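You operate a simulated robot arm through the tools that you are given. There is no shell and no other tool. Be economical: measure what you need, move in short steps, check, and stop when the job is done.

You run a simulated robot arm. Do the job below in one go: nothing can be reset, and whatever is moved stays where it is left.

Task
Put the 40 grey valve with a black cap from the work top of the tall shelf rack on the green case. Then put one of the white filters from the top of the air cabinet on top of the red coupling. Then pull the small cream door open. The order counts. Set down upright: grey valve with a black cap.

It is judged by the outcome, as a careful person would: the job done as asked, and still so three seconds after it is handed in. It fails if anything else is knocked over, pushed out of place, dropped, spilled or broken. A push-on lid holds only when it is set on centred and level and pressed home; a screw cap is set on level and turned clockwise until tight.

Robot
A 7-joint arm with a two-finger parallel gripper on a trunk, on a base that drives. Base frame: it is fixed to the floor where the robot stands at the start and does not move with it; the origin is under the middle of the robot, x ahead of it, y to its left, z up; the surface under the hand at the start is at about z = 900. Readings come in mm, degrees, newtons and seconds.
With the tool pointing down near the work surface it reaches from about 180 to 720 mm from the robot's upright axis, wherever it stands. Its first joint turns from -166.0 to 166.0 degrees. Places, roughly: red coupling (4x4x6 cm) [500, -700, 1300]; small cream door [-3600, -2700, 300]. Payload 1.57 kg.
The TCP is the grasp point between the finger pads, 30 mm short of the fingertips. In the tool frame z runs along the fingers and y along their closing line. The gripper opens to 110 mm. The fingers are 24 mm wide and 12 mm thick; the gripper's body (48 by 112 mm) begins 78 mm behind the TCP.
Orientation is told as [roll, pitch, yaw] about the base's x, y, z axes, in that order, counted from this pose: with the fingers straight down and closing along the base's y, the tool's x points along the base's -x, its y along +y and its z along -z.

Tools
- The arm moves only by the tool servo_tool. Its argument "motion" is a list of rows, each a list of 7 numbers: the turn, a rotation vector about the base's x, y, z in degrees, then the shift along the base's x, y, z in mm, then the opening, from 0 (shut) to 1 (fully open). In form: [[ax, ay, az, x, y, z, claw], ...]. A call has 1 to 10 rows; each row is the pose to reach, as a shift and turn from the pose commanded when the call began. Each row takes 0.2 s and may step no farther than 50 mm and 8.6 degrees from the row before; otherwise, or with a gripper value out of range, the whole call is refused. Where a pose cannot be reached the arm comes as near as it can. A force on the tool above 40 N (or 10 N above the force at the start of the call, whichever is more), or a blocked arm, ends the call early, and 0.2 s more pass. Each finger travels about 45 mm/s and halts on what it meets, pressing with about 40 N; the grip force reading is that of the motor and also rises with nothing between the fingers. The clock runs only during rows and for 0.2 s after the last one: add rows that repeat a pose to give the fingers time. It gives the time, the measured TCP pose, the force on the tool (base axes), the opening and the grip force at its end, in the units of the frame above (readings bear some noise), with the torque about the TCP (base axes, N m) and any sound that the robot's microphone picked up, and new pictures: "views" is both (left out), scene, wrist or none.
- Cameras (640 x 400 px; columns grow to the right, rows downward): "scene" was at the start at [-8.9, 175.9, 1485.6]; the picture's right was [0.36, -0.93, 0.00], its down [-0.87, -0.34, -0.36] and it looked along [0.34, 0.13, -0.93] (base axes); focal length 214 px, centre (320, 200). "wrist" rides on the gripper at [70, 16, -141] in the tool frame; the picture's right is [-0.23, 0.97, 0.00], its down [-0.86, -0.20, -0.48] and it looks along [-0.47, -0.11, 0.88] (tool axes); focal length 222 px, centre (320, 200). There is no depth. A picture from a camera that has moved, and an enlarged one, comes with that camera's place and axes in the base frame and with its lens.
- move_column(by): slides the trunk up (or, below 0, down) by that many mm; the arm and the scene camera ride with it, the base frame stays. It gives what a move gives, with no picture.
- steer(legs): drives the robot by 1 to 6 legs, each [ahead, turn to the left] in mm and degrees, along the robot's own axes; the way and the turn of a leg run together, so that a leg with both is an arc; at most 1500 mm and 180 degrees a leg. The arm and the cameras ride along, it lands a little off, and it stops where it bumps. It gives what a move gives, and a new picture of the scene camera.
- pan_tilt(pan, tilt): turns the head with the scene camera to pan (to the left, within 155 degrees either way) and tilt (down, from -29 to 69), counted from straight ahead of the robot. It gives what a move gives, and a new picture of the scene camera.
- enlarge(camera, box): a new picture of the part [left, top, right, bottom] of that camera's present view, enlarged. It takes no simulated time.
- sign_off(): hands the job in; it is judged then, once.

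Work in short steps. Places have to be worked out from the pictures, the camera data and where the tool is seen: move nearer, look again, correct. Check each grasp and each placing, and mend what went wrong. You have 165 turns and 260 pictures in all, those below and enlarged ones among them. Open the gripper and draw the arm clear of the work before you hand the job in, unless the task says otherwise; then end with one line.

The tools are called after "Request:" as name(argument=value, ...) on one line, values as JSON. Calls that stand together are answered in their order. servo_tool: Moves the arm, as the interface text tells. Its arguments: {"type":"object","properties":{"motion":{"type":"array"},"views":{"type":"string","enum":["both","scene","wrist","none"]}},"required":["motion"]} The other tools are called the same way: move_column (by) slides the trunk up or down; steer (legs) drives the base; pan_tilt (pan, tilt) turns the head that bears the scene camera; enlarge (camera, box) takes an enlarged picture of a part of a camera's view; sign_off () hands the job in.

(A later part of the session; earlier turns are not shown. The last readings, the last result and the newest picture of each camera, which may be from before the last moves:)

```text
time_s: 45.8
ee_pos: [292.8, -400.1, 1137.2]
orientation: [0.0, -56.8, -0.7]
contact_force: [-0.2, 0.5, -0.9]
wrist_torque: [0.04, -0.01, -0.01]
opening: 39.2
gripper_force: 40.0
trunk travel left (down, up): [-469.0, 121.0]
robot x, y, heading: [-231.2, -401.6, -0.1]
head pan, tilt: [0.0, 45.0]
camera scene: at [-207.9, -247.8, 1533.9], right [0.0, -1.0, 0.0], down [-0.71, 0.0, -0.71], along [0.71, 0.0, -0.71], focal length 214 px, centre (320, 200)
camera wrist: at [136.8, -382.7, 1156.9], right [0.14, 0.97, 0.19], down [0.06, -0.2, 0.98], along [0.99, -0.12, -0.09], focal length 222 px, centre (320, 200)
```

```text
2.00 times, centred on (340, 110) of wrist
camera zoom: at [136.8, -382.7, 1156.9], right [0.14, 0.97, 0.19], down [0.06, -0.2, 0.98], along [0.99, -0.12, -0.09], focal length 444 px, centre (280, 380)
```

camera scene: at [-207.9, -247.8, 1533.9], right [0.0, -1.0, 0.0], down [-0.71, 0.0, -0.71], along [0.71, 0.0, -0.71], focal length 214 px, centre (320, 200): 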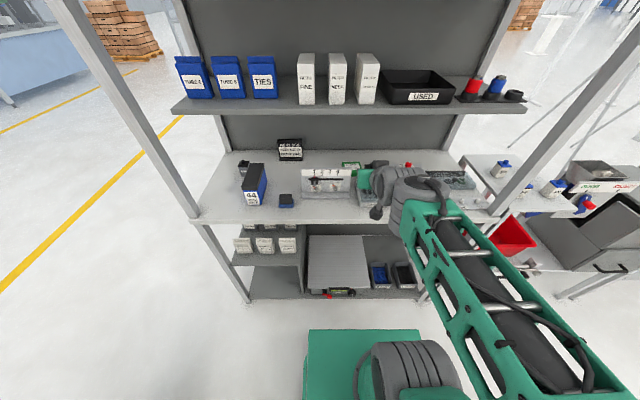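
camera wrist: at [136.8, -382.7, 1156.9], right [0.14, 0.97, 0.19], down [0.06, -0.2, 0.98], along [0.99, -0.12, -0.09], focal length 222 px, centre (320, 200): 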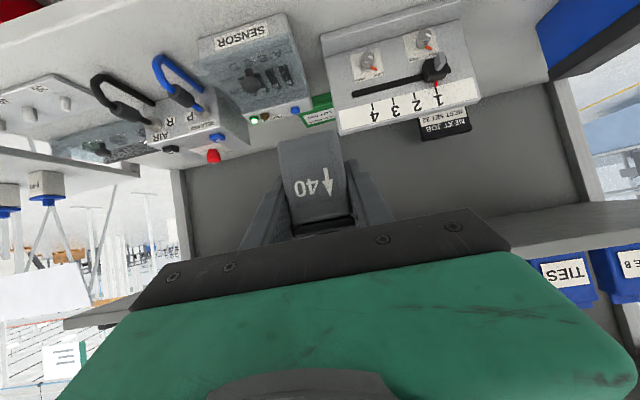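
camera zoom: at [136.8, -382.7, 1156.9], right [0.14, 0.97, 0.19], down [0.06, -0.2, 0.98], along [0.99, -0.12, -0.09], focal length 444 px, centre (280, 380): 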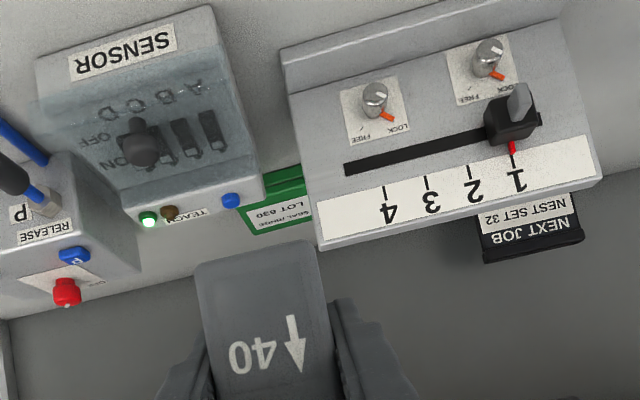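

Shelf's lower front edge is at about x 469, z 1242. I retract the hand a bit, lower the trunk 125 mm, then drive to about (-130, -200) facing the shelf.

Request:
servo_tool(motion=[[0, 0, 0, -30, 0, 0, 0.2], [0, 0, 0, -65, 0, 0, 0.2], [0, 0, 0, -65, 0, 0, 0.2]], views="none")

Request:
move_column(by=-125)

Request:
steer(legs=[[0, 64], [226, 0], [0, -64]])

```text
time_s: 46.8
ee_pos: [233.3, -402.9, 1076.0]
orientation: [-0.9, -48.4, -0.4]
contact_force: [0.0, -0.6, -1.1]
wrist_torque: [-0.02, -0.01, -0.01]
opening: 39.4
gripper_force: 40.1
trunk travel left (down, up): [-469.0, 121.0]
robot x, y, heading: [-229.5, -403.7, -0.2]
head pan, tilt: [0.0, 45.0]
stopped in row 3: the arm was blocked; the commanded pose is now the measured one
```

```text
time_s: 48.4
ee_pos: [230.1, -402.4, 922.5]
orientation: [-1.1, -44.7, -0.3]
contact_force: [-0.4, 0.4, -1.6]
wrist_torque: [0.0, 0.01, -0.01]
opening: 39.5
gripper_force: 39.1
trunk travel left (down, up): [-344.0, 246.0]
robot x, y, heading: [-226.3, -403.2, 0.3]
head pan, tilt: [0.0, 45.0]
```

```text
time_s: 54.8
ee_pos: [291.4, -18.3, 924.6]
orientation: [-0.4, -44.8, 22.8]
contact_force: [-14.7, -6.0, 14.2]
wrist_torque: [-0.47, -0.12, -0.47]
opening: 39.3
gripper_force: 40.2
trunk travel left (down, up): [-344.0, 246.0]
robot x, y, heading: [-124.9, -197.4, 22.4]
head pan, tilt: [0.0, 45.0]
stopped in leg 3: the force on the tool passed its limit at 73 N (the readings are from after the stop); the commanded pose is now the measured one
camera scene: at [-172.0, -48.2, 1409.1], right [0.38, -0.92, 0.0], down [-0.65, -0.27, -0.71], along [0.65, 0.27, -0.71], focal length 214 px, centre (320, 200)
```

scene: 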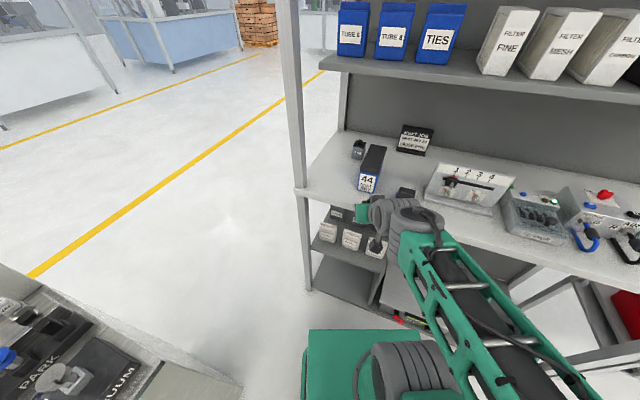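

The blocked retraction had sagged the hand, so the valve touched the worktop edge. I turn back left to free it and check the grip.

Request:
steer(legs=[[0, 12]])

Request:
servo_tool(motion=[[0, 0, 0, 0, 0, 5, 0.2]], views="wrist")

```text
time_s: 55.9
ee_pos: [246.6, 65.4, 922.7]
orientation: [-0.4, -44.8, 34.9]
contact_force: [-0.1, -0.2, -1.5]
wrist_torque: [0.0, 0.02, -0.05]
opening: 39.2
gripper_force: 39.6
trunk travel left (down, up): [-344.0, 246.0]
robot x, y, heading: [-127.6, -197.3, 34.4]
head pan, tilt: [0.0, 45.0]
camera scene: at [-200.0, -58.7, 1408.9], right [0.57, -0.82, 0.0], down [-0.58, -0.4, -0.71], along [0.58, 0.4, -0.71], focal length 214 px, centre (320, 200)
```

scene: 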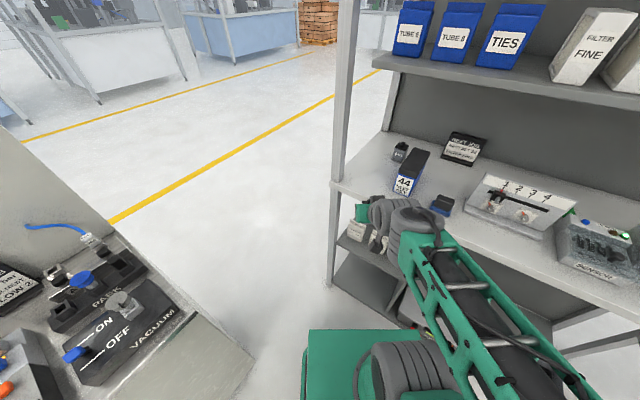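

```text
time_s: 56.3
ee_pos: [245.5, 65.0, 924.8]
orientation: [-0.4, -44.4, 34.8]
contact_force: [-0.5, -0.5, -0.8]
wrist_torque: [0.0, 0.0, 0.0]
opening: 39.3
gripper_force: 39.6
trunk travel left (down, up): [-344.0, 246.0]
robot x, y, heading: [-126.2, -202.9, 34.6]
head pan, tilt: [0.0, 45.0]
camera wrist: at [113.3, -5.7, 977.5], right [-0.42, 0.9, 0.15], down [0.34, 0.0, 0.94], along [0.84, 0.45, -0.3], focal length 222 px, centre (320, 200)
```

wrist: 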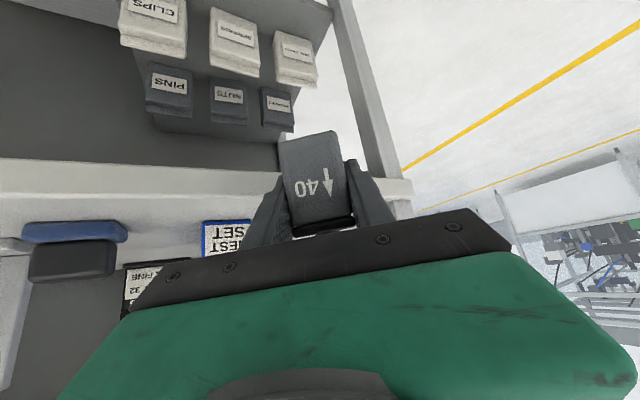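

The grip looks unchanged. I extend, raise, and restore the tilt that keeps the valve upright.

Request:
servo_tool(motion=[[0, 0, 0, 10, 7, 30, 0.2], [0, 0, 0, 25, 17, 60, 0.2], [2, -3, 0, 40, 27, 85, 0.2], [4.5, -6.5, 0, 50, 34, 90, 0.2], [7, -10.2, 0, 50, 34, 90, 0.2], [7, -10.2, 0, 50, 34, 90, 0.2]], views="wrist")

```text
time_s: 57.7
ee_pos: [294.9, 99.8, 1017.9]
orientation: [-0.6, -57.3, 35.0]
contact_force: [-0.3, -0.5, -0.8]
wrist_torque: [0.0, 0.02, 0.0]
opening: 39.5
gripper_force: 39.9
trunk travel left (down, up): [-344.0, 246.0]
robot x, y, heading: [-129.5, -200.1, 34.7]
head pan, tilt: [0.0, 45.0]
camera wrist: at [157.2, 23.7, 1036.6], right [-0.45, 0.87, 0.19], down [0.16, -0.13, 0.98], along [0.88, 0.47, -0.08], focal length 222 px, centre (320, 200)
```

wrist: 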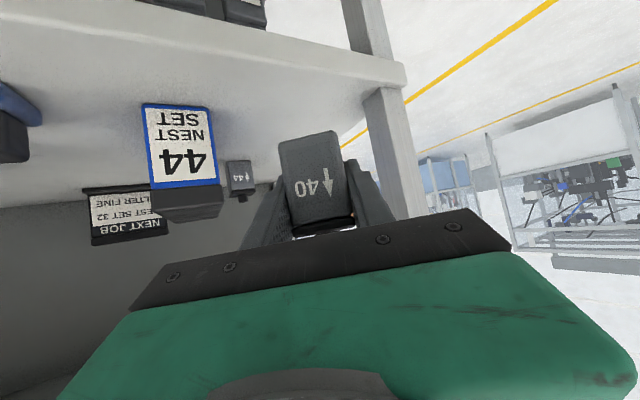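

Good. I reverse 60 mm and turn to face the shelf.

Request:
steer(legs=[[-60, 0], [0, -34.6]])

```text
time_s: 60.4
ee_pos: [341.8, -231.9, 1017.9]
orientation: [-0.5, -57.1, 0.1]
contact_force: [-0.5, -0.6, -0.9]
wrist_torque: [0.03, -0.03, -0.01]
opening: 39.5
gripper_force: 39.7
trunk travel left (down, up): [-344.0, 246.0]
robot x, y, heading: [-176.8, -232.6, -0.6]
head pan, tilt: [0.0, 45.0]
camera scene: at [-157.2, -77.6, 1409.0], right [-0.01, -1.0, 0.0], down [-0.71, 0.0, -0.71], along [0.71, 0.0, -0.71], focal length 214 px, centre (320, 200)
```

scene: 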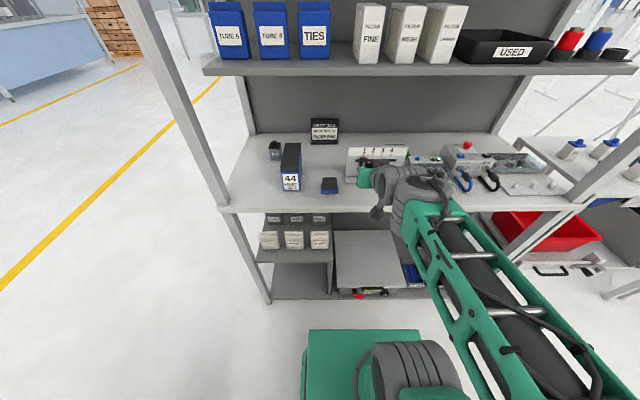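

Now I yaw the tool to -30° and line up with the gap left of the plate (y ≈ -145).

Request:
servo_tool(motion=[[0, 0, -7, 5, 20, 0, 0.2], [0, 0, -14, 10, 45, 0, 0.2], [0, 0, -22, 15, 70, 0, 0.2], [0, 0, -30, 20, 87, 0, 0.2], [0, 0, -30, 20, 87, 0, 0.2]])

```text
time_s: 61.6
ee_pos: [361.3, -141.8, 1017.6]
orientation: [-0.6, -57.1, -29.9]
contact_force: [-0.3, 0.5, -1.3]
wrist_torque: [-0.03, 0.0, -0.04]
opening: 39.4
gripper_force: 40.7
trunk travel left (down, up): [-344.0, 246.0]
robot x, y, heading: [-176.2, -231.3, -0.2]
head pan, tilt: [0.0, 45.0]
camera scene: at [-157.0, -77.1, 1408.9], right [-0.01, -1.0, 0.0], down [-0.71, 0.0, -0.71], along [0.71, 0.0, -0.71], focal length 214 px, centre (320, 200)
camera wrist: at [234.2, -49.6, 1036.3], right [0.6, 0.78, 0.19], down [-0.04, -0.2, 0.98], along [0.8, -0.6, -0.09], focal length 222 px, centre (320, 200)
```

scene: 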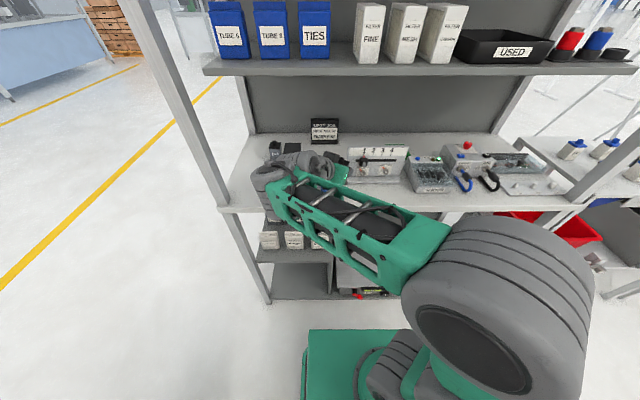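
wrist: 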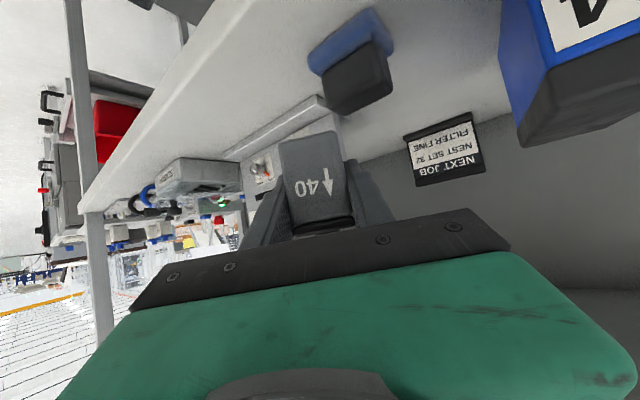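

The plate's left end is really at y ≈ -172, so a straight (yaw 0) entry at y ≈ -95 between plate and blue box is safer; I yaw afterwards behind the plate.

Request:
servo_tool(motion=[[0, 0, 7, -5, 10, 0, 0.2], [0, 0, 14, -10, 22, 2, 0.2], [0, 0, 22, -15, 35, 4, 0.2], [0, 0, 30, -15, 47, 4, 0.2], [0, 0, 30, -15, 47, 4, 0.2]], views="none")

Request:
steer(legs=[[110, 0]])

Request:
servo_tool(motion=[[0, 0, 0, 1, 0, 0, 0.2]], views="wrist")

```text
time_s: 62.8
ee_pos: [346.6, -97.8, 1021.8]
orientation: [-0.5, -57.0, 0.2]
contact_force: [-0.2, 0.3, -0.4]
wrist_torque: [0.0, 0.0, -0.02]
opening: 39.4
gripper_force: 39.7
trunk travel left (down, up): [-344.0, 246.0]
robot x, y, heading: [-177.3, -234.1, -0.5]
head pan, tilt: [0.0, 45.0]
```

```text
time_s: 64.0
ee_pos: [456.0, -97.5, 1021.8]
orientation: [-0.6, -57.1, 0.1]
contact_force: [-0.2, 0.5, -0.9]
wrist_torque: [0.0, -0.03, 0.0]
opening: 39.7
gripper_force: 40.4
trunk travel left (down, up): [-344.0, 246.0]
robot x, y, heading: [-69.9, -237.2, -0.3]
head pan, tilt: [0.0, 45.0]
camera scene: at [-47.3, -78.2, 1408.9], right [-0.01, -1.0, 0.0], down [-0.71, 0.0, -0.71], along [0.71, 0.0, -0.71], focal length 214 px, centre (320, 200)
```

scene: 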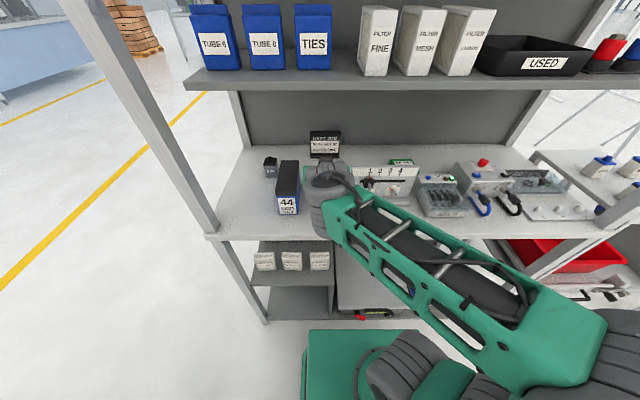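

```text
time_s: 64.4
ee_pos: [456.8, -98.5, 1021.8]
orientation: [-0.6, -57.1, -0.1]
contact_force: [0.4, -0.7, -0.9]
wrist_torque: [-0.07, 0.01, -0.02]
opening: 39.4
gripper_force: 40.5
trunk travel left (down, up): [-344.0, 246.0]
robot x, y, heading: [-69.3, -234.7, -0.2]
head pan, tilt: [0.0, 45.0]
camera wrist: at [300.3, -80.9, 1040.2], right [0.13, 0.97, 0.19], down [0.06, -0.19, 0.98], along [0.99, -0.12, -0.09], focal length 222 px, centre (320, 200)
```

wrist: 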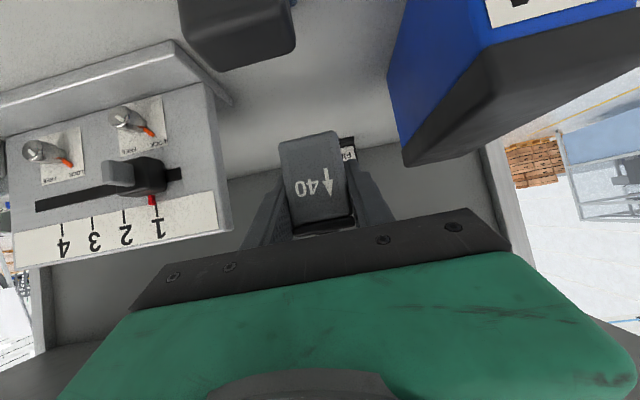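

The gap is clear on both sides. I advance the hand to x ≈ 600 at z 1022.

Request:
servo_tool(motion=[[0, 0, 0, 35, 0, 0, 0.2], [0, 0, 0, 70, 0, 0, 0.2], [0, 0, 0, 105, 0, 0, 0.2], [0, 0, 0, 143, 0, 0, 0.2], [0, 0, 0, 143, 0, 0, 0.2]])

```text
time_s: 65.6
ee_pos: [602.2, -95.9, 1021.9]
orientation: [-0.6, -57.0, 0.1]
contact_force: [0.0, -0.1, -1.2]
wrist_torque: [0.01, -0.02, -0.01]
opening: 39.5
gripper_force: 40.0
trunk travel left (down, up): [-344.0, 246.0]
robot x, y, heading: [-69.3, -233.1, -0.3]
head pan, tilt: [0.0, 45.0]
camera scene: at [-46.8, -78.1, 1408.9], right [-0.01, -1.0, 0.0], down [-0.71, 0.0, -0.71], along [0.71, 0.0, -0.71], focal length 214 px, centre (320, 200)
camera wrist: at [445.0, -80.2, 1040.4], right [0.13, 0.97, 0.19], down [0.06, -0.19, 0.98], along [0.99, -0.12, -0.09], focal length 222 px, centre (320, 200)
```

scene: 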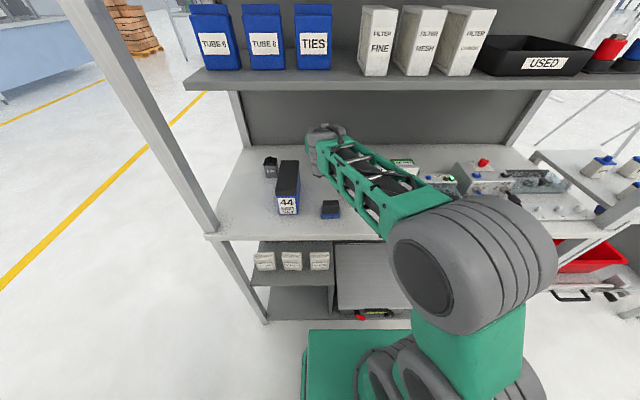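
wrist: 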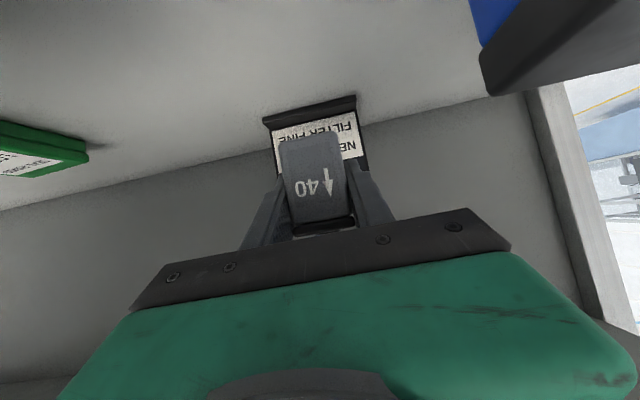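

The green case is visible at left. I yaw progressively to -60° while sliding right behind the plate, slightly lower.

Request:
servo_tool(motion=[[0, 0, -7.5, 2, -25, -2, 0.2], [0, 0, -15, 4, -50, -4, 0.2], [0, 0, -22.5, 6, -75, -6, 0.2], [0, 0, -30, 8, -100, -8, 0.2], [0, 0, -30, 8, -100, -8, 0.2]], views="both")

```text
time_s: 66.8
ee_pos: [608.2, -196.1, 1013.8]
orientation: [-0.6, -57.2, -30.0]
contact_force: [0.0, 0.6, -0.1]
wrist_torque: [0.01, -0.01, -0.01]
opening: 39.1
gripper_force: 39.9
trunk travel left (down, up): [-344.0, 246.0]
robot x, y, heading: [-67.3, -233.6, -0.5]
head pan, tilt: [0.0, 45.0]
camera scene: at [-46.9, -78.2, 1408.9], right [-0.01, -1.0, 0.0], down [-0.71, 0.0, -0.71], along [0.71, 0.0, -0.71], focal length 214 px, centre (320, 200)
camera wrist: at [481.4, -104.9, 1031.9], right [0.6, 0.78, 0.19], down [-0.04, -0.2, 0.98], along [0.8, -0.6, -0.09], focal length 222 px, centre (320, 200)
```

scene: 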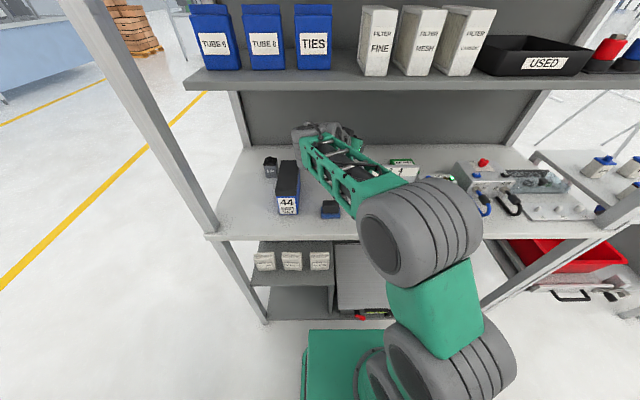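
wrist: 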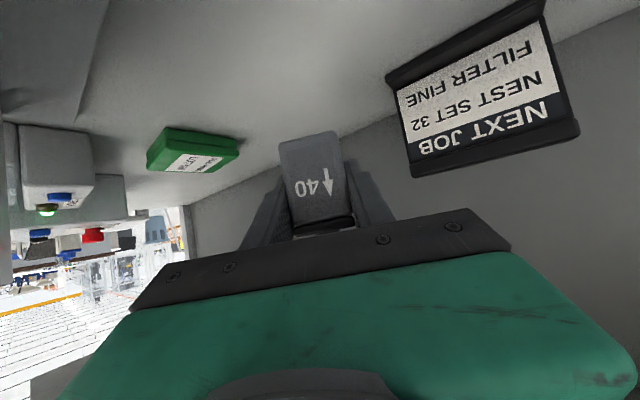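

Clear view of the case. I continue to -60° yaw, sliding on.

Request:
servo_tool(motion=[[0, 0, -7.5, 2, -20, 0, 0.2], [0, 0, -15, 4, -45, 0, 0.2], [0, 0, -22.5, 6, -70, 0, 0.2], [0, 0, -30, 8, -95, 0, 0.2], [0, 0, -30, 8, -95, 0, 0.2]])

Request:
enlarge(camera="wrist", box=[180, 60, 420, 210])

```text
time_s: 68.0
ee_pos: [615.3, -293.9, 1012.9]
orientation: [-0.6, -57.0, -59.9]
contact_force: [0.0, 0.8, -2.0]
wrist_torque: [-0.07, 0.01, -0.01]
opening: 39.5
gripper_force: 39.1
trunk travel left (down, up): [-344.0, 246.0]
robot x, y, heading: [-68.1, -234.8, -0.1]
head pan, tilt: [0.0, 45.0]
camera scene: at [-46.8, -78.2, 1408.9], right [-0.01, -1.0, 0.0], down [-0.71, 0.0, -0.71], along [0.71, 0.0, -0.71], focal length 214 px, centre (320, 200)
camera wrist: at [553.0, -149.3, 1031.8], right [0.91, 0.37, 0.18], down [-0.14, -0.15, 0.98], along [0.39, -0.92, -0.09], focal length 222 px, centre (320, 200)
```

scene: 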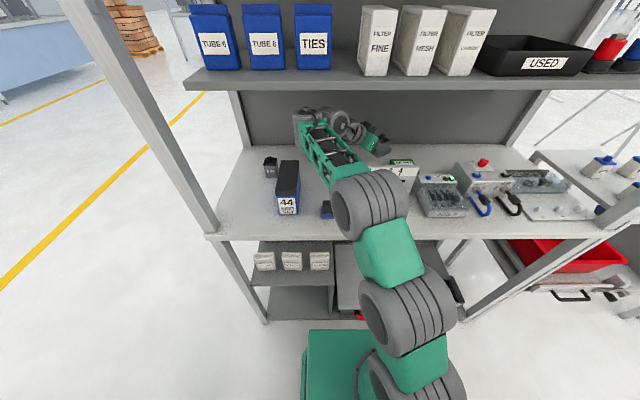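
wrist: 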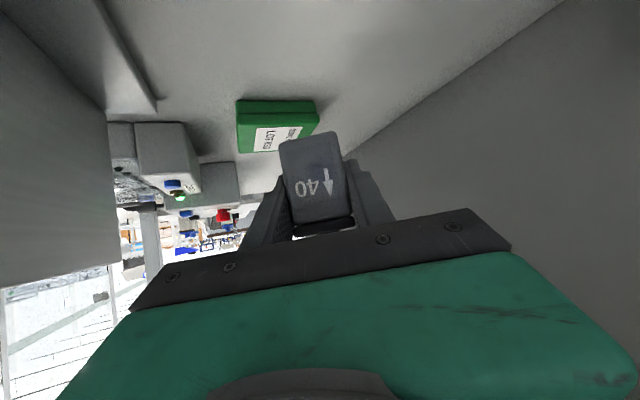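

```text
2.67 times, centred on (300, 135) of wrist
camera zoom: at [553.0, -149.3, 1031.8], right [0.91, 0.37, 0.18], down [-0.14, -0.15, 0.98], along [0.39, -0.92, -0.09], focal length 592 px, centre (373, 373)
```

zoom: 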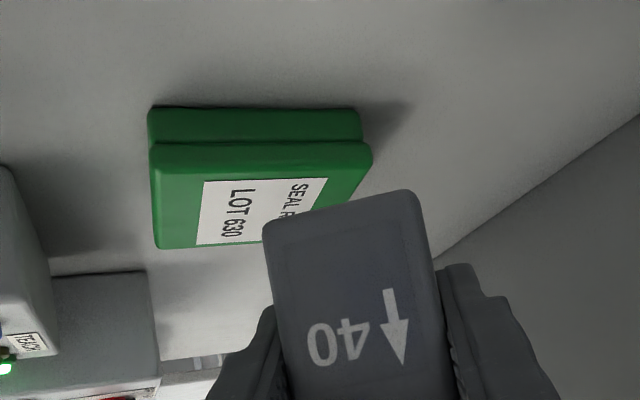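

The case spans x 577–660, y -366…-464, top about z 920. I slide above its centre (619, -413) and come down to z 975.

Request:
servo_tool(motion=[[0, 0, 0, 1, -40, 0, 0.2], [0, 0, 0, 2, -80, 0, 0.2], [0, 0, 0, 4, -119, 0, 0.2], [0, 0, 0, 4, -119, -20, 0.2], [0, 0, 0, 4, -119, -38, 0.2], [0, 0, 0, 4, -119, -38, 0.2]])

Request:
enlarge(camera="wrist", box=[180, 60, 420, 210])

```text
time_s: 69.4
ee_pos: [620.0, -411.5, 975.6]
orientation: [-0.6, -57.2, -59.8]
contact_force: [-0.9, -0.8, -1.3]
wrist_torque: [0.01, -0.03, 0.01]
opening: 39.4
gripper_force: 39.9
trunk travel left (down, up): [-344.0, 246.0]
robot x, y, heading: [-64.6, -233.4, -0.0]
head pan, tilt: [0.0, 45.0]
camera scene: at [-47.0, -78.3, 1409.0], right [-0.01, -1.0, 0.0], down [-0.71, 0.0, -0.71], along [0.71, 0.0, -0.71], focal length 214 px, centre (320, 200)
camera wrist: at [556.6, -268.1, 994.3], right [0.91, 0.38, 0.19], down [-0.14, -0.15, 0.98], along [0.4, -0.91, -0.09], focal length 222 px, centre (320, 200)
```

scene: 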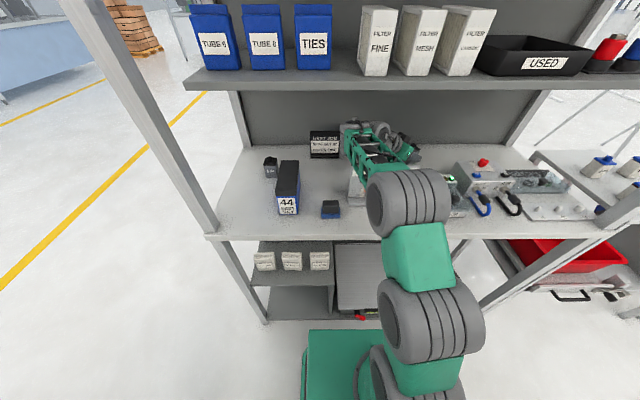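
wrist: 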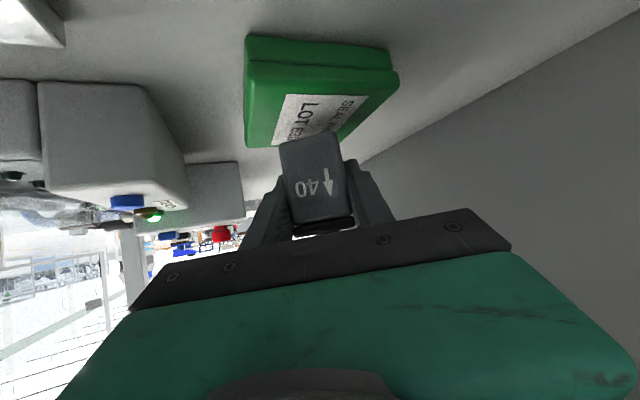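

```text
2.67 times, centred on (300, 135) of wrist
camera zoom: at [556.6, -268.1, 994.3], right [0.91, 0.38, 0.19], down [-0.14, -0.15, 0.98], along [0.4, -0.91, -0.09], focal length 592 px, centre (373, 373)
```

zoom: 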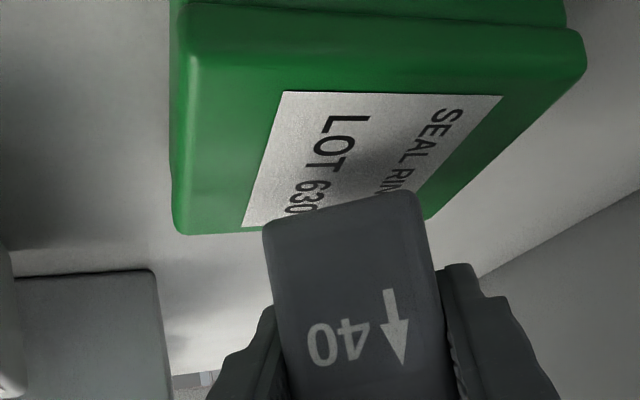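

TCP is over the case centre. I lower gently toward contact (expected around TCP z 955).

Request:
servo_tool(motion=[[0, 0, 0, 0, 0, -8, 0.2], [0, 0, 0, 0, 0, -14, 0.2], [0, 0, 0, 0, 0, -17, 0.2], [0, 0, 0, 0, 0, -17, 0.2]], views="wrist")

```text
time_s: 70.4
ee_pos: [619.5, -410.8, 962.9]
orientation: [0.1, -57.4, -60.5]
contact_force: [2.2, -1.7, 20.6]
wrist_torque: [0.22, 0.09, -0.02]
opening: 39.6
gripper_force: 40.0
trunk travel left (down, up): [-344.0, 246.0]
robot x, y, heading: [-67.3, -230.0, -0.1]
head pan, tilt: [0.0, 45.0]
camera wrist: at [556.2, -268.0, 981.2], right [0.91, 0.38, 0.19], down [-0.15, -0.15, 0.98], along [0.4, -0.91, -0.08], focal length 222 px, centre (320, 200)
```

wrist: 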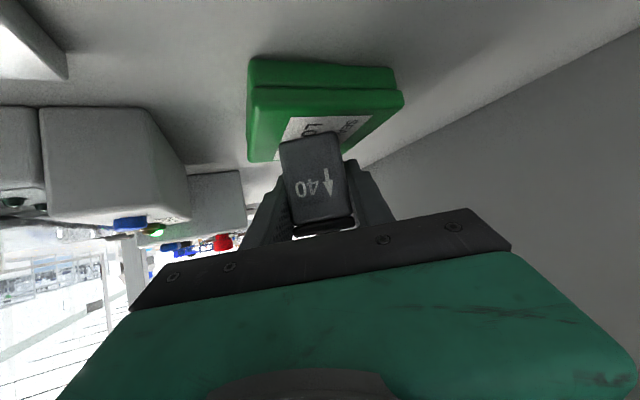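

The valve is in contact (20 N) on the case. I relieve the press slightly and open the fingers.

Request:
servo_tool(motion=[[0, 0, 0, 0, 0, 3, 0.2], [0, 0, 0, 0, 0, 3, 0.3], [0, 0, 0, 0, 0, 3, 0.38], [0, 0, 0, 0, 0, 3, 0.46], [0, 0, 0, 0, 0, 3, 0.56], [0, 0, 0, 0, 0, 3, 0.56]], views="wrist")

```text
time_s: 71.8
ee_pos: [620.9, -411.9, 961.3]
orientation: [-0.6, -57.1, -59.9]
contact_force: [0.4, -0.4, 0.6]
wrist_torque: [0.04, -0.02, -0.02]
opening: 61.8
gripper_force: 0.1
trunk travel left (down, up): [-344.0, 246.0]
robot x, y, heading: [-69.4, -231.4, -0.1]
head pan, tilt: [0.0, 45.0]
camera wrist: at [556.6, -268.0, 980.3], right [0.91, 0.37, 0.19], down [-0.14, -0.15, 0.98], along [0.39, -0.91, -0.09], focal length 222 px, centre (320, 200)
```

wrist: 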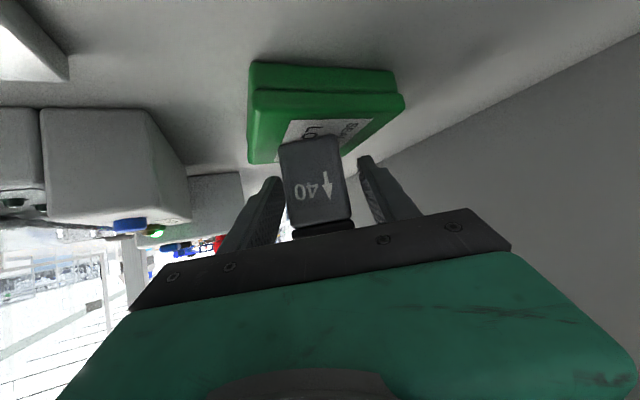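

It stands upright. I retreat along the tool axis.

Request:
servo_tool(motion=[[0, 0, 0, -8, 15, 10, 0.56], [0, 0, 0, -20, 36, 26, 0.56], [0, 0, 0, -34, 60, 44, 0.56], [0, 0, 0, -36, 90, 52, 0.56], [0, 0, 0, -20, 118, 53, 0.56], [0, 0, 0, -10, 118, 53, 0.56]], views="wrist")

```text
time_s: 73.2
ee_pos: [611.5, -292.5, 1013.6]
orientation: [-0.6, -57.1, -59.8]
contact_force: [-0.1, -0.4, 0.3]
wrist_torque: [-0.05, 0.03, -0.04]
opening: 61.7
gripper_force: 0.0
trunk travel left (down, up): [-344.0, 246.0]
robot x, y, heading: [-70.7, -231.3, -0.2]
head pan, tilt: [0.0, 45.0]
camera wrist: at [547.6, -148.8, 1032.2], right [0.91, 0.37, 0.18], down [-0.14, -0.15, 0.98], along [0.39, -0.91, -0.09], focal length 222 px, centre (320, 200)
```

wrist: 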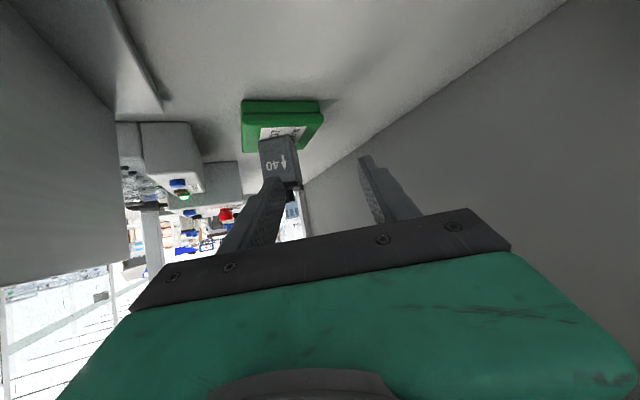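

The valve stays upright on the case. I retrace the path out: unyaw while sliding left.

Request:
servo_tool(motion=[[0, 0, 7.5, -1, 25, 0, 0.56], [0, 0, 15, -2, 50, 0, 0.56], [0, 0, 22.5, -3, 75, 0, 0.56], [0, 0, 30, -4, 97, 0, 0.56], [0, 0, 37.5, -6, 122, 2, 0.56], [0, 0, 45, -8, 147, 4, 0.56], [0, 0, 52.5, -10, 172, 6, 0.56], [0, 0, 60, -12, 196, 8, 0.56], [0, 0, 60, -12, 196, 8, 0.56]], views="scene")

```text
time_s: 75.2
ee_pos: [598.1, -97.4, 1021.7]
orientation: [-0.6, -57.1, 0.1]
contact_force: [0.7, 0.4, -0.6]
wrist_torque: [0.02, -0.01, -0.02]
opening: 61.5
gripper_force: 0.0
trunk travel left (down, up): [-344.0, 246.0]
robot x, y, heading: [-70.1, -232.0, -0.3]
head pan, tilt: [0.0, 45.0]
camera scene: at [-47.3, -78.3, 1409.0], right [-0.01, -1.0, 0.0], down [-0.71, 0.0, -0.71], along [0.71, 0.0, -0.71], focal length 214 px, centre (320, 200)
```

scene: 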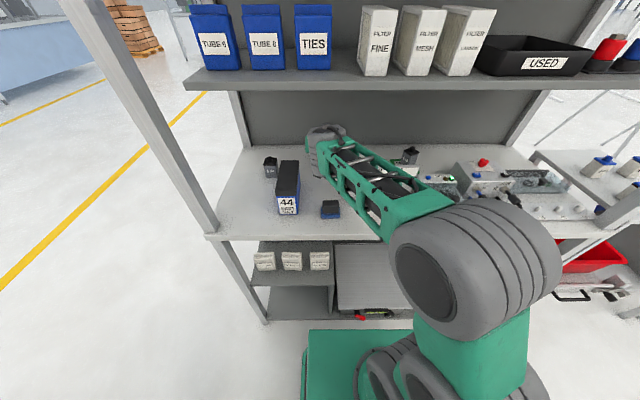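

Now straight back out to x ≈ 440, then back the base off by 150 mm.

Request:
servo_tool(motion=[[0, 0, 0, -35, 0, 0, 0.5], [0, 0, 0, -75, 0, 0, 0.5], [0, 0, 0, -115, 0, 5, 0.5], [0, 0, 0, -145, 0, 10, 0.5], [0, 0, 0, -145, 0, 10, 0.5]], views="none")

Request:
steer(legs=[[-150, 0]])

Request:
enlarge(camera="scene", box=[230, 90, 470, 240])

```text
time_s: 76.4
ee_pos: [452.0, -97.0, 1031.1]
orientation: [-0.6, -57.1, 0.1]
contact_force: [-0.3, 0.0, -0.7]
wrist_torque: [0.01, 0.0, -0.01]
opening: 55.0
gripper_force: 0.0
trunk travel left (down, up): [-344.0, 246.0]
robot x, y, heading: [-66.3, -232.0, -0.2]
head pan, tilt: [0.0, 45.0]
```

```text
time_s: 77.7
ee_pos: [301.8, -96.6, 1032.3]
orientation: [-0.6, -57.2, 0.1]
contact_force: [0.6, 0.4, 0.3]
wrist_torque: [-0.02, 0.01, -0.01]
opening: 55.1
gripper_force: 0.0
trunk travel left (down, up): [-344.0, 246.0]
robot x, y, heading: [-217.9, -231.6, -0.3]
head pan, tilt: [0.0, 45.0]
camera scene: at [-197.7, -77.4, 1409.0], right [-0.01, -1.0, 0.0], down [-0.71, 0.0, -0.71], along [0.71, 0.0, -0.71], focal length 214 px, centre (320, 200)
```

scene: 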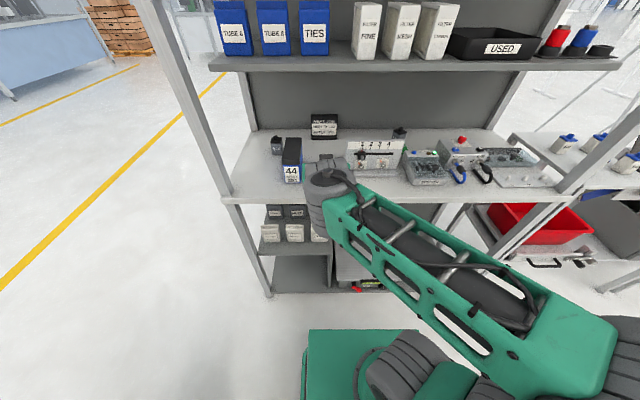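

```text
2.67 times, centred on (350, 165) of scene
camera zoom: at [-197.7, -77.4, 1409.0], right [-0.01, -1.0, 0.0], down [-0.71, 0.0, -0.71], along [0.71, 0.0, -0.71], focal length 572 px, centre (240, 293)
```

zoom: 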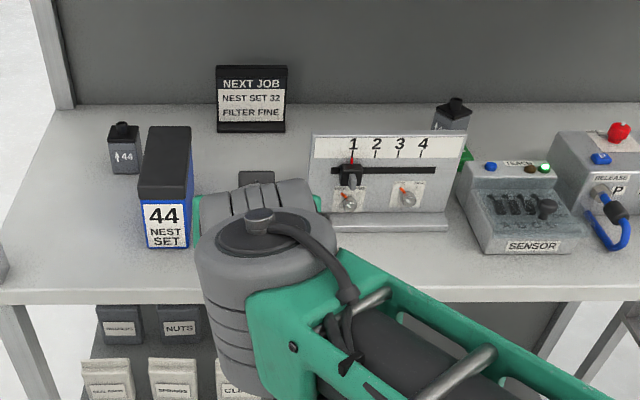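

The first part is done. Now I look for the air cabinet with white filters on the right.

Request:
pan_tilt(pan=-50, tilt=25)

Request:
enlarge(camera="scene", box=[160, 60, 480, 260])

```text
time_s: 78.9
ee_pos: [301.6, -96.3, 1031.9]
orientation: [-0.5, -57.2, 0.1]
contact_force: [0.1, 0.2, -0.3]
wrist_torque: [0.0, -0.01, -0.02]
opening: 55.0
gripper_force: 0.0
trunk travel left (down, up): [-344.0, 246.0]
robot x, y, heading: [-219.7, -231.5, -0.4]
head pan, tilt: [-50.0, 25.0]
camera scene: at [-220.3, -147.7, 1439.5], right [-0.77, -0.64, 0.0], down [-0.27, 0.33, -0.91], along [0.58, -0.7, -0.42], focal length 214 px, centre (320, 200)
```

scene: 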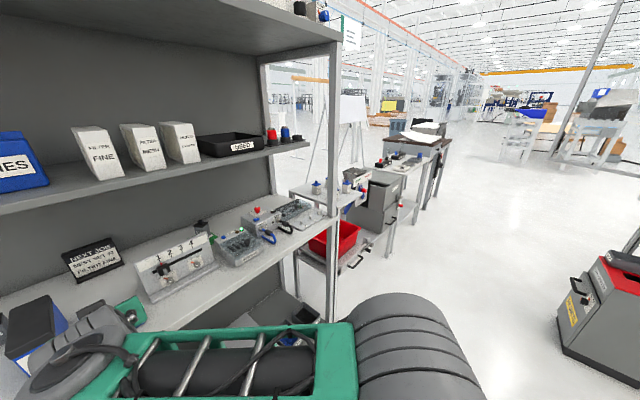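

```text
2.00 times, centred on (320, 160) of scene
camera zoom: at [-220.3, -147.7, 1439.5], right [-0.77, -0.64, 0.0], down [-0.27, 0.33, -0.91], along [0.58, -0.7, -0.42], focal length 429 px, centre (320, 280)
```

zoom: 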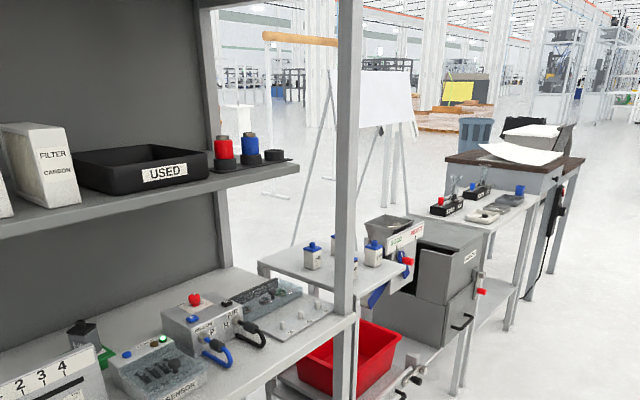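

I survey the surroundings for the air cabinet.

Request:
pan_tilt(pan=-95, tilt=15)

Request:
pan_tilt(pan=-150, tilt=15)

Request:
pan_tilt(pan=145, tilt=15)

```text
time_s: 80.0
ee_pos: [301.6, -97.4, 1032.6]
orientation: [-0.6, -57.1, 0.2]
contact_force: [-0.4, 0.5, -0.5]
wrist_torque: [0.02, 0.0, -0.01]
opening: 55.0
gripper_force: 0.0
trunk travel left (down, up): [-344.0, 246.0]
robot x, y, heading: [-215.9, -233.4, -0.5]
head pan, tilt: [-95.0, 15.0]
camera scene: at [-287.8, -169.8, 1455.8], right [-1.0, 0.09, 0.0], down [0.02, 0.26, -0.97], along [-0.09, -0.96, -0.26], focal length 214 px, centre (320, 200)
```

scene: 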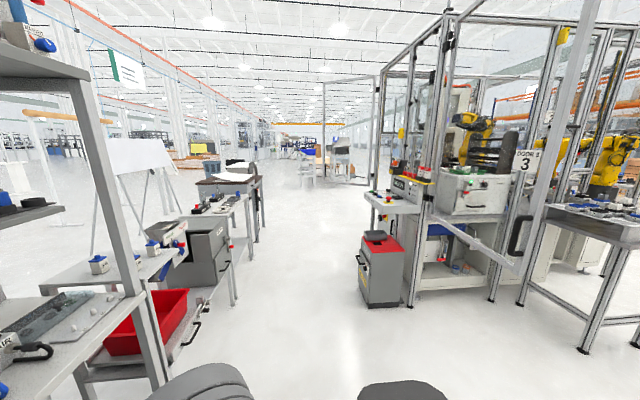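

```text
time_s: 81.3
ee_pos: [302.5, -97.7, 1031.8]
orientation: [-0.6, -57.1, 0.1]
contact_force: [-0.5, 0.1, 0.1]
wrist_torque: [0.0, -0.02, 0.01]
opening: 54.7
gripper_force: 0.0
trunk travel left (down, up): [-344.0, 246.0]
robot x, y, heading: [-217.3, -230.6, -0.4]
head pan, tilt: [-150.0, 15.0]
camera scene: at [-360.3, -123.1, 1455.8], right [-0.5, 0.87, 0.0], down [0.22, 0.13, -0.97], along [-0.84, -0.48, -0.26], focal length 214 px, centre (320, 200)
```

scene: 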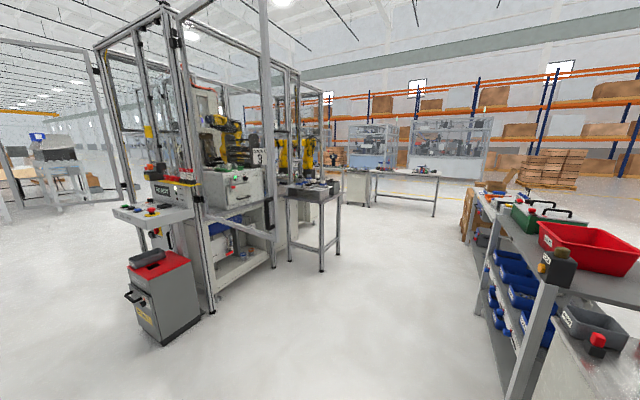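

```text
time_s: 85.3
ee_pos: [303.3, -96.3, 1030.8]
orientation: [-0.6, -57.2, 0.2]
contact_force: [-1.1, -0.2, 0.4]
wrist_torque: [-0.04, -0.01, 0.0]
opening: 55.0
gripper_force: 0.1
trunk travel left (down, up): [-344.0, 246.0]
robot x, y, heading: [-218.3, -236.2, -0.4]
head pan, tilt: [145.0, 15.0]
camera scene: at [-355.3, -22.7, 1455.8], right [0.58, 0.82, 0.0], down [0.21, -0.15, -0.97], along [-0.79, 0.56, -0.26], focal length 214 px, centre (320, 200)
```

scene: 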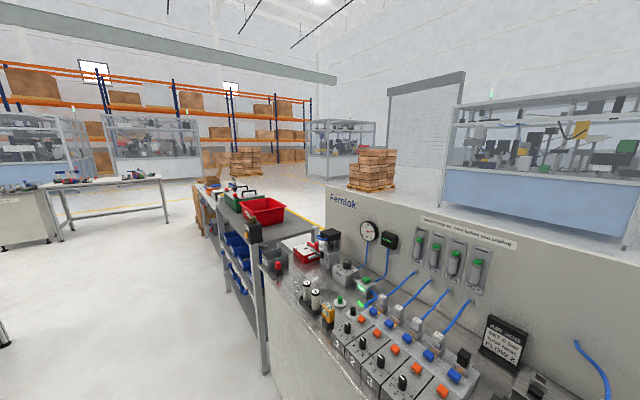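

I enlarge the Femlok bench (pneumatics) and then the small stand on the right to identify filters.

Request:
enlarge(camera="scene", box=[240, 200, 560, 400])

Request:
pan_tilt(pan=-80, tilt=25)

Request:
enlarge(camera="scene", box=[100, 100, 300, 225])

```text
2.00 times, centred on (400, 300) of scene
camera zoom: at [-355.3, -22.7, 1455.8], right [0.58, 0.82, 0.0], down [0.21, -0.15, -0.97], along [-0.79, 0.56, -0.26], focal length 429 px, centre (160, 0)
```

zoom: 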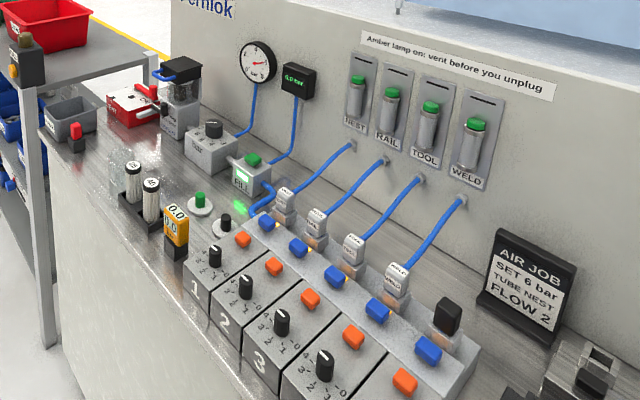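

```text
time_s: 88.5
ee_pos: [302.4, -96.9, 1031.4]
orientation: [-0.6, -57.1, 0.2]
contact_force: [-0.7, 0.1, -0.2]
wrist_torque: [-0.05, 0.01, -0.01]
opening: 55.0
gripper_force: 0.0
trunk travel left (down, up): [-344.0, 246.0]
robot x, y, heading: [-220.2, -227.6, -0.7]
head pan, tilt: [-80.0, 25.0]
camera scene: at [-263.7, -167.7, 1439.5], right [-0.99, -0.17, 0.0], down [-0.07, 0.42, -0.91], along [0.15, -0.89, -0.42], focal length 214 px, centre (320, 200)
```

scene: 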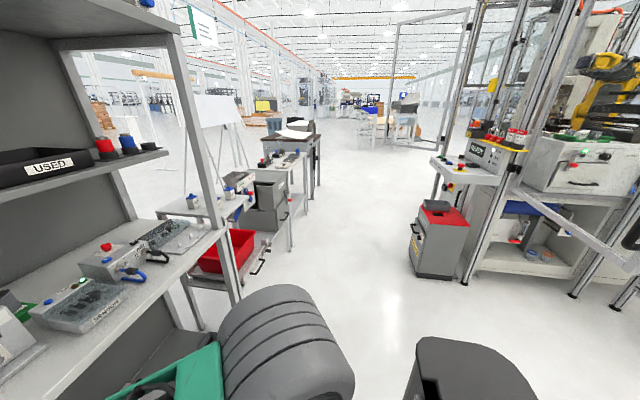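

```text
3.20 times, centred on (200, 162) of scene
camera zoom: at [-263.7, -167.7, 1439.5], right [-0.99, -0.17, 0.0], down [-0.07, 0.42, -0.91], along [0.15, -0.89, -0.42], focal length 686 px, centre (704, 320)
```

zoom: 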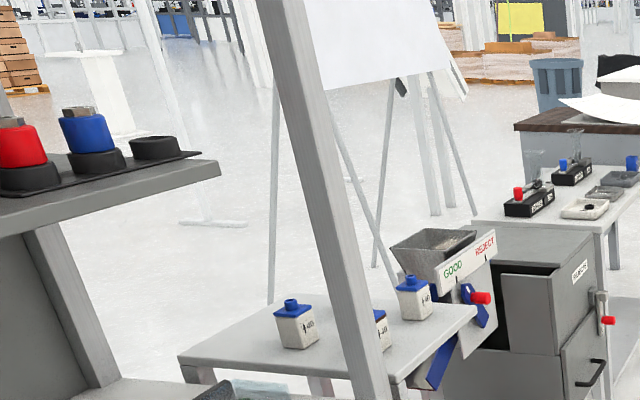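

The Femlok bench is the air cabinet ("AIR JOB"); two white pleated filters stand in a black holder near its front, around (-850…-930, 310). I drive to face them.

Request:
steer(legs=[[0, 18.4], [-696, 0], [0, 71.6]])

Request:
pan_tilt(pan=0, tilt=40)

```text
time_s: 96.5
ee_pos: [-1017.2, 73.1, 1031.3]
orientation: [-0.6, -57.1, 89.9]
contact_force: [0.0, -0.1, 0.1]
wrist_torque: [-0.03, 0.01, 0.01]
opening: 55.0
gripper_force: 0.0
trunk travel left (down, up): [-344.0, 246.0]
robot x, y, heading: [-880.6, -449.3, 89.3]
head pan, tilt: [-80.0, 25.0]
camera scene: at [-949.3, -491.8, 1439.5], right [0.16, -0.99, 0.0], down [-0.42, -0.07, -0.91], along [0.89, 0.15, -0.42], focal length 214 px, centre (320, 200)
```

scene: 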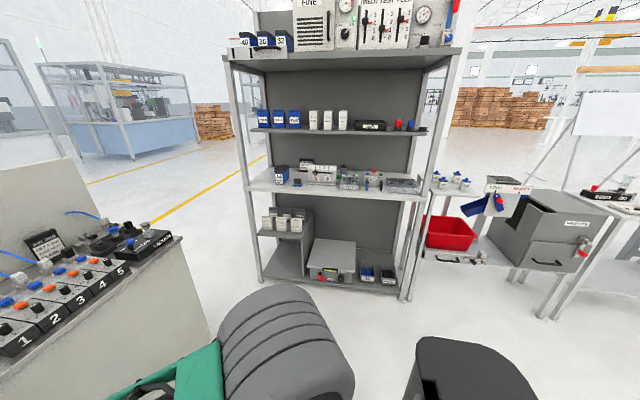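

```text
time_s: 98.0
ee_pos: [-1018.7, 72.7, 1032.2]
orientation: [-0.6, -57.1, 89.7]
contact_force: [0.0, 0.5, 0.5]
wrist_torque: [-0.01, -0.01, -0.01]
opening: 55.0
gripper_force: 0.0
trunk travel left (down, up): [-344.0, 246.0]
robot x, y, heading: [-883.1, -448.9, 89.3]
head pan, tilt: [0.0, 40.0]
camera scene: at [-1039.1, -421.7, 1416.2], right [1.0, -0.01, 0.0], down [-0.01, -0.64, -0.77], along [0.01, 0.77, -0.64], focal length 214 px, centre (320, 200)
```

scene: 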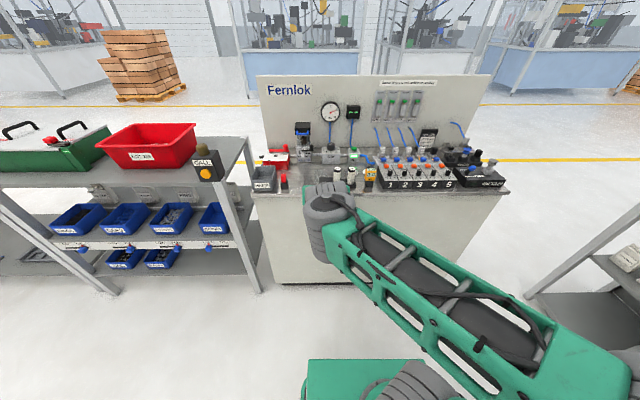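

Request:
enlarge(camera="scene", box=[250, 120, 410, 220])

Request:
servo_tool(motion=[[0, 0, 0, 0, 0, 20, 0.6], [0, 0, 0, 0, 0, 40, 0.6]], views="wrist")

```text
4.00 times, centred on (330, 170) of scene
camera zoom: at [-1039.1, -421.7, 1416.2], right [1.0, -0.01, 0.0], down [-0.01, -0.64, -0.77], along [0.01, 0.77, -0.64], focal length 858 px, centre (280, 320)
```

zoom: 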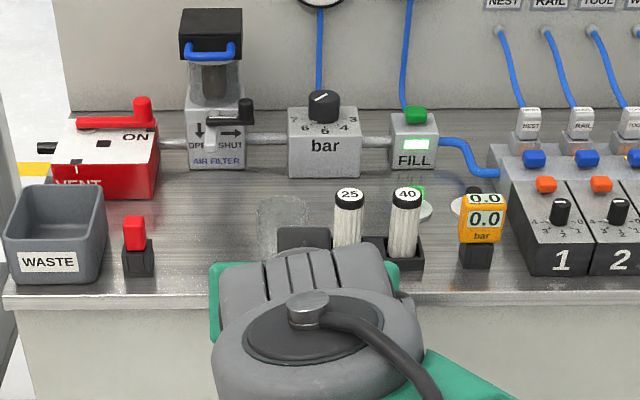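

```text
time_s: 98.6
ee_pos: [-1017.1, 71.6, 1072.8]
orientation: [-0.5, -57.0, 89.9]
contact_force: [-0.1, 0.0, 1.1]
wrist_torque: [0.02, -0.02, -0.02]
opening: 66.0
gripper_force: 0.1
trunk travel left (down, up): [-344.0, 246.0]
robot x, y, heading: [-883.9, -448.9, 89.4]
head pan, tilt: [0.0, 40.0]
camera wrist: at [-1036.6, -84.7, 1091.0], right [-0.97, 0.13, 0.18], down [0.19, 0.06, 0.98], along [0.12, 0.99, -0.09], focal length 222 px, centre (320, 200)
```

wrist: 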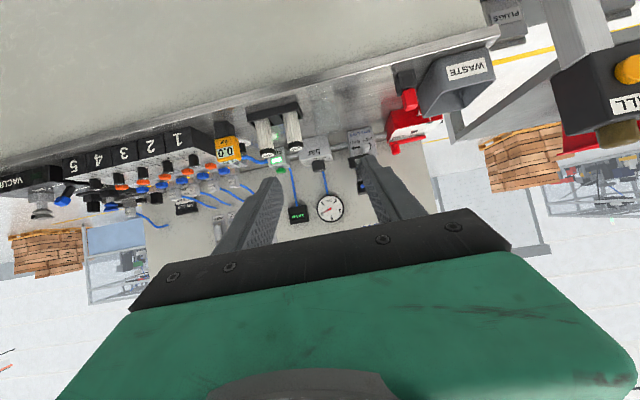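

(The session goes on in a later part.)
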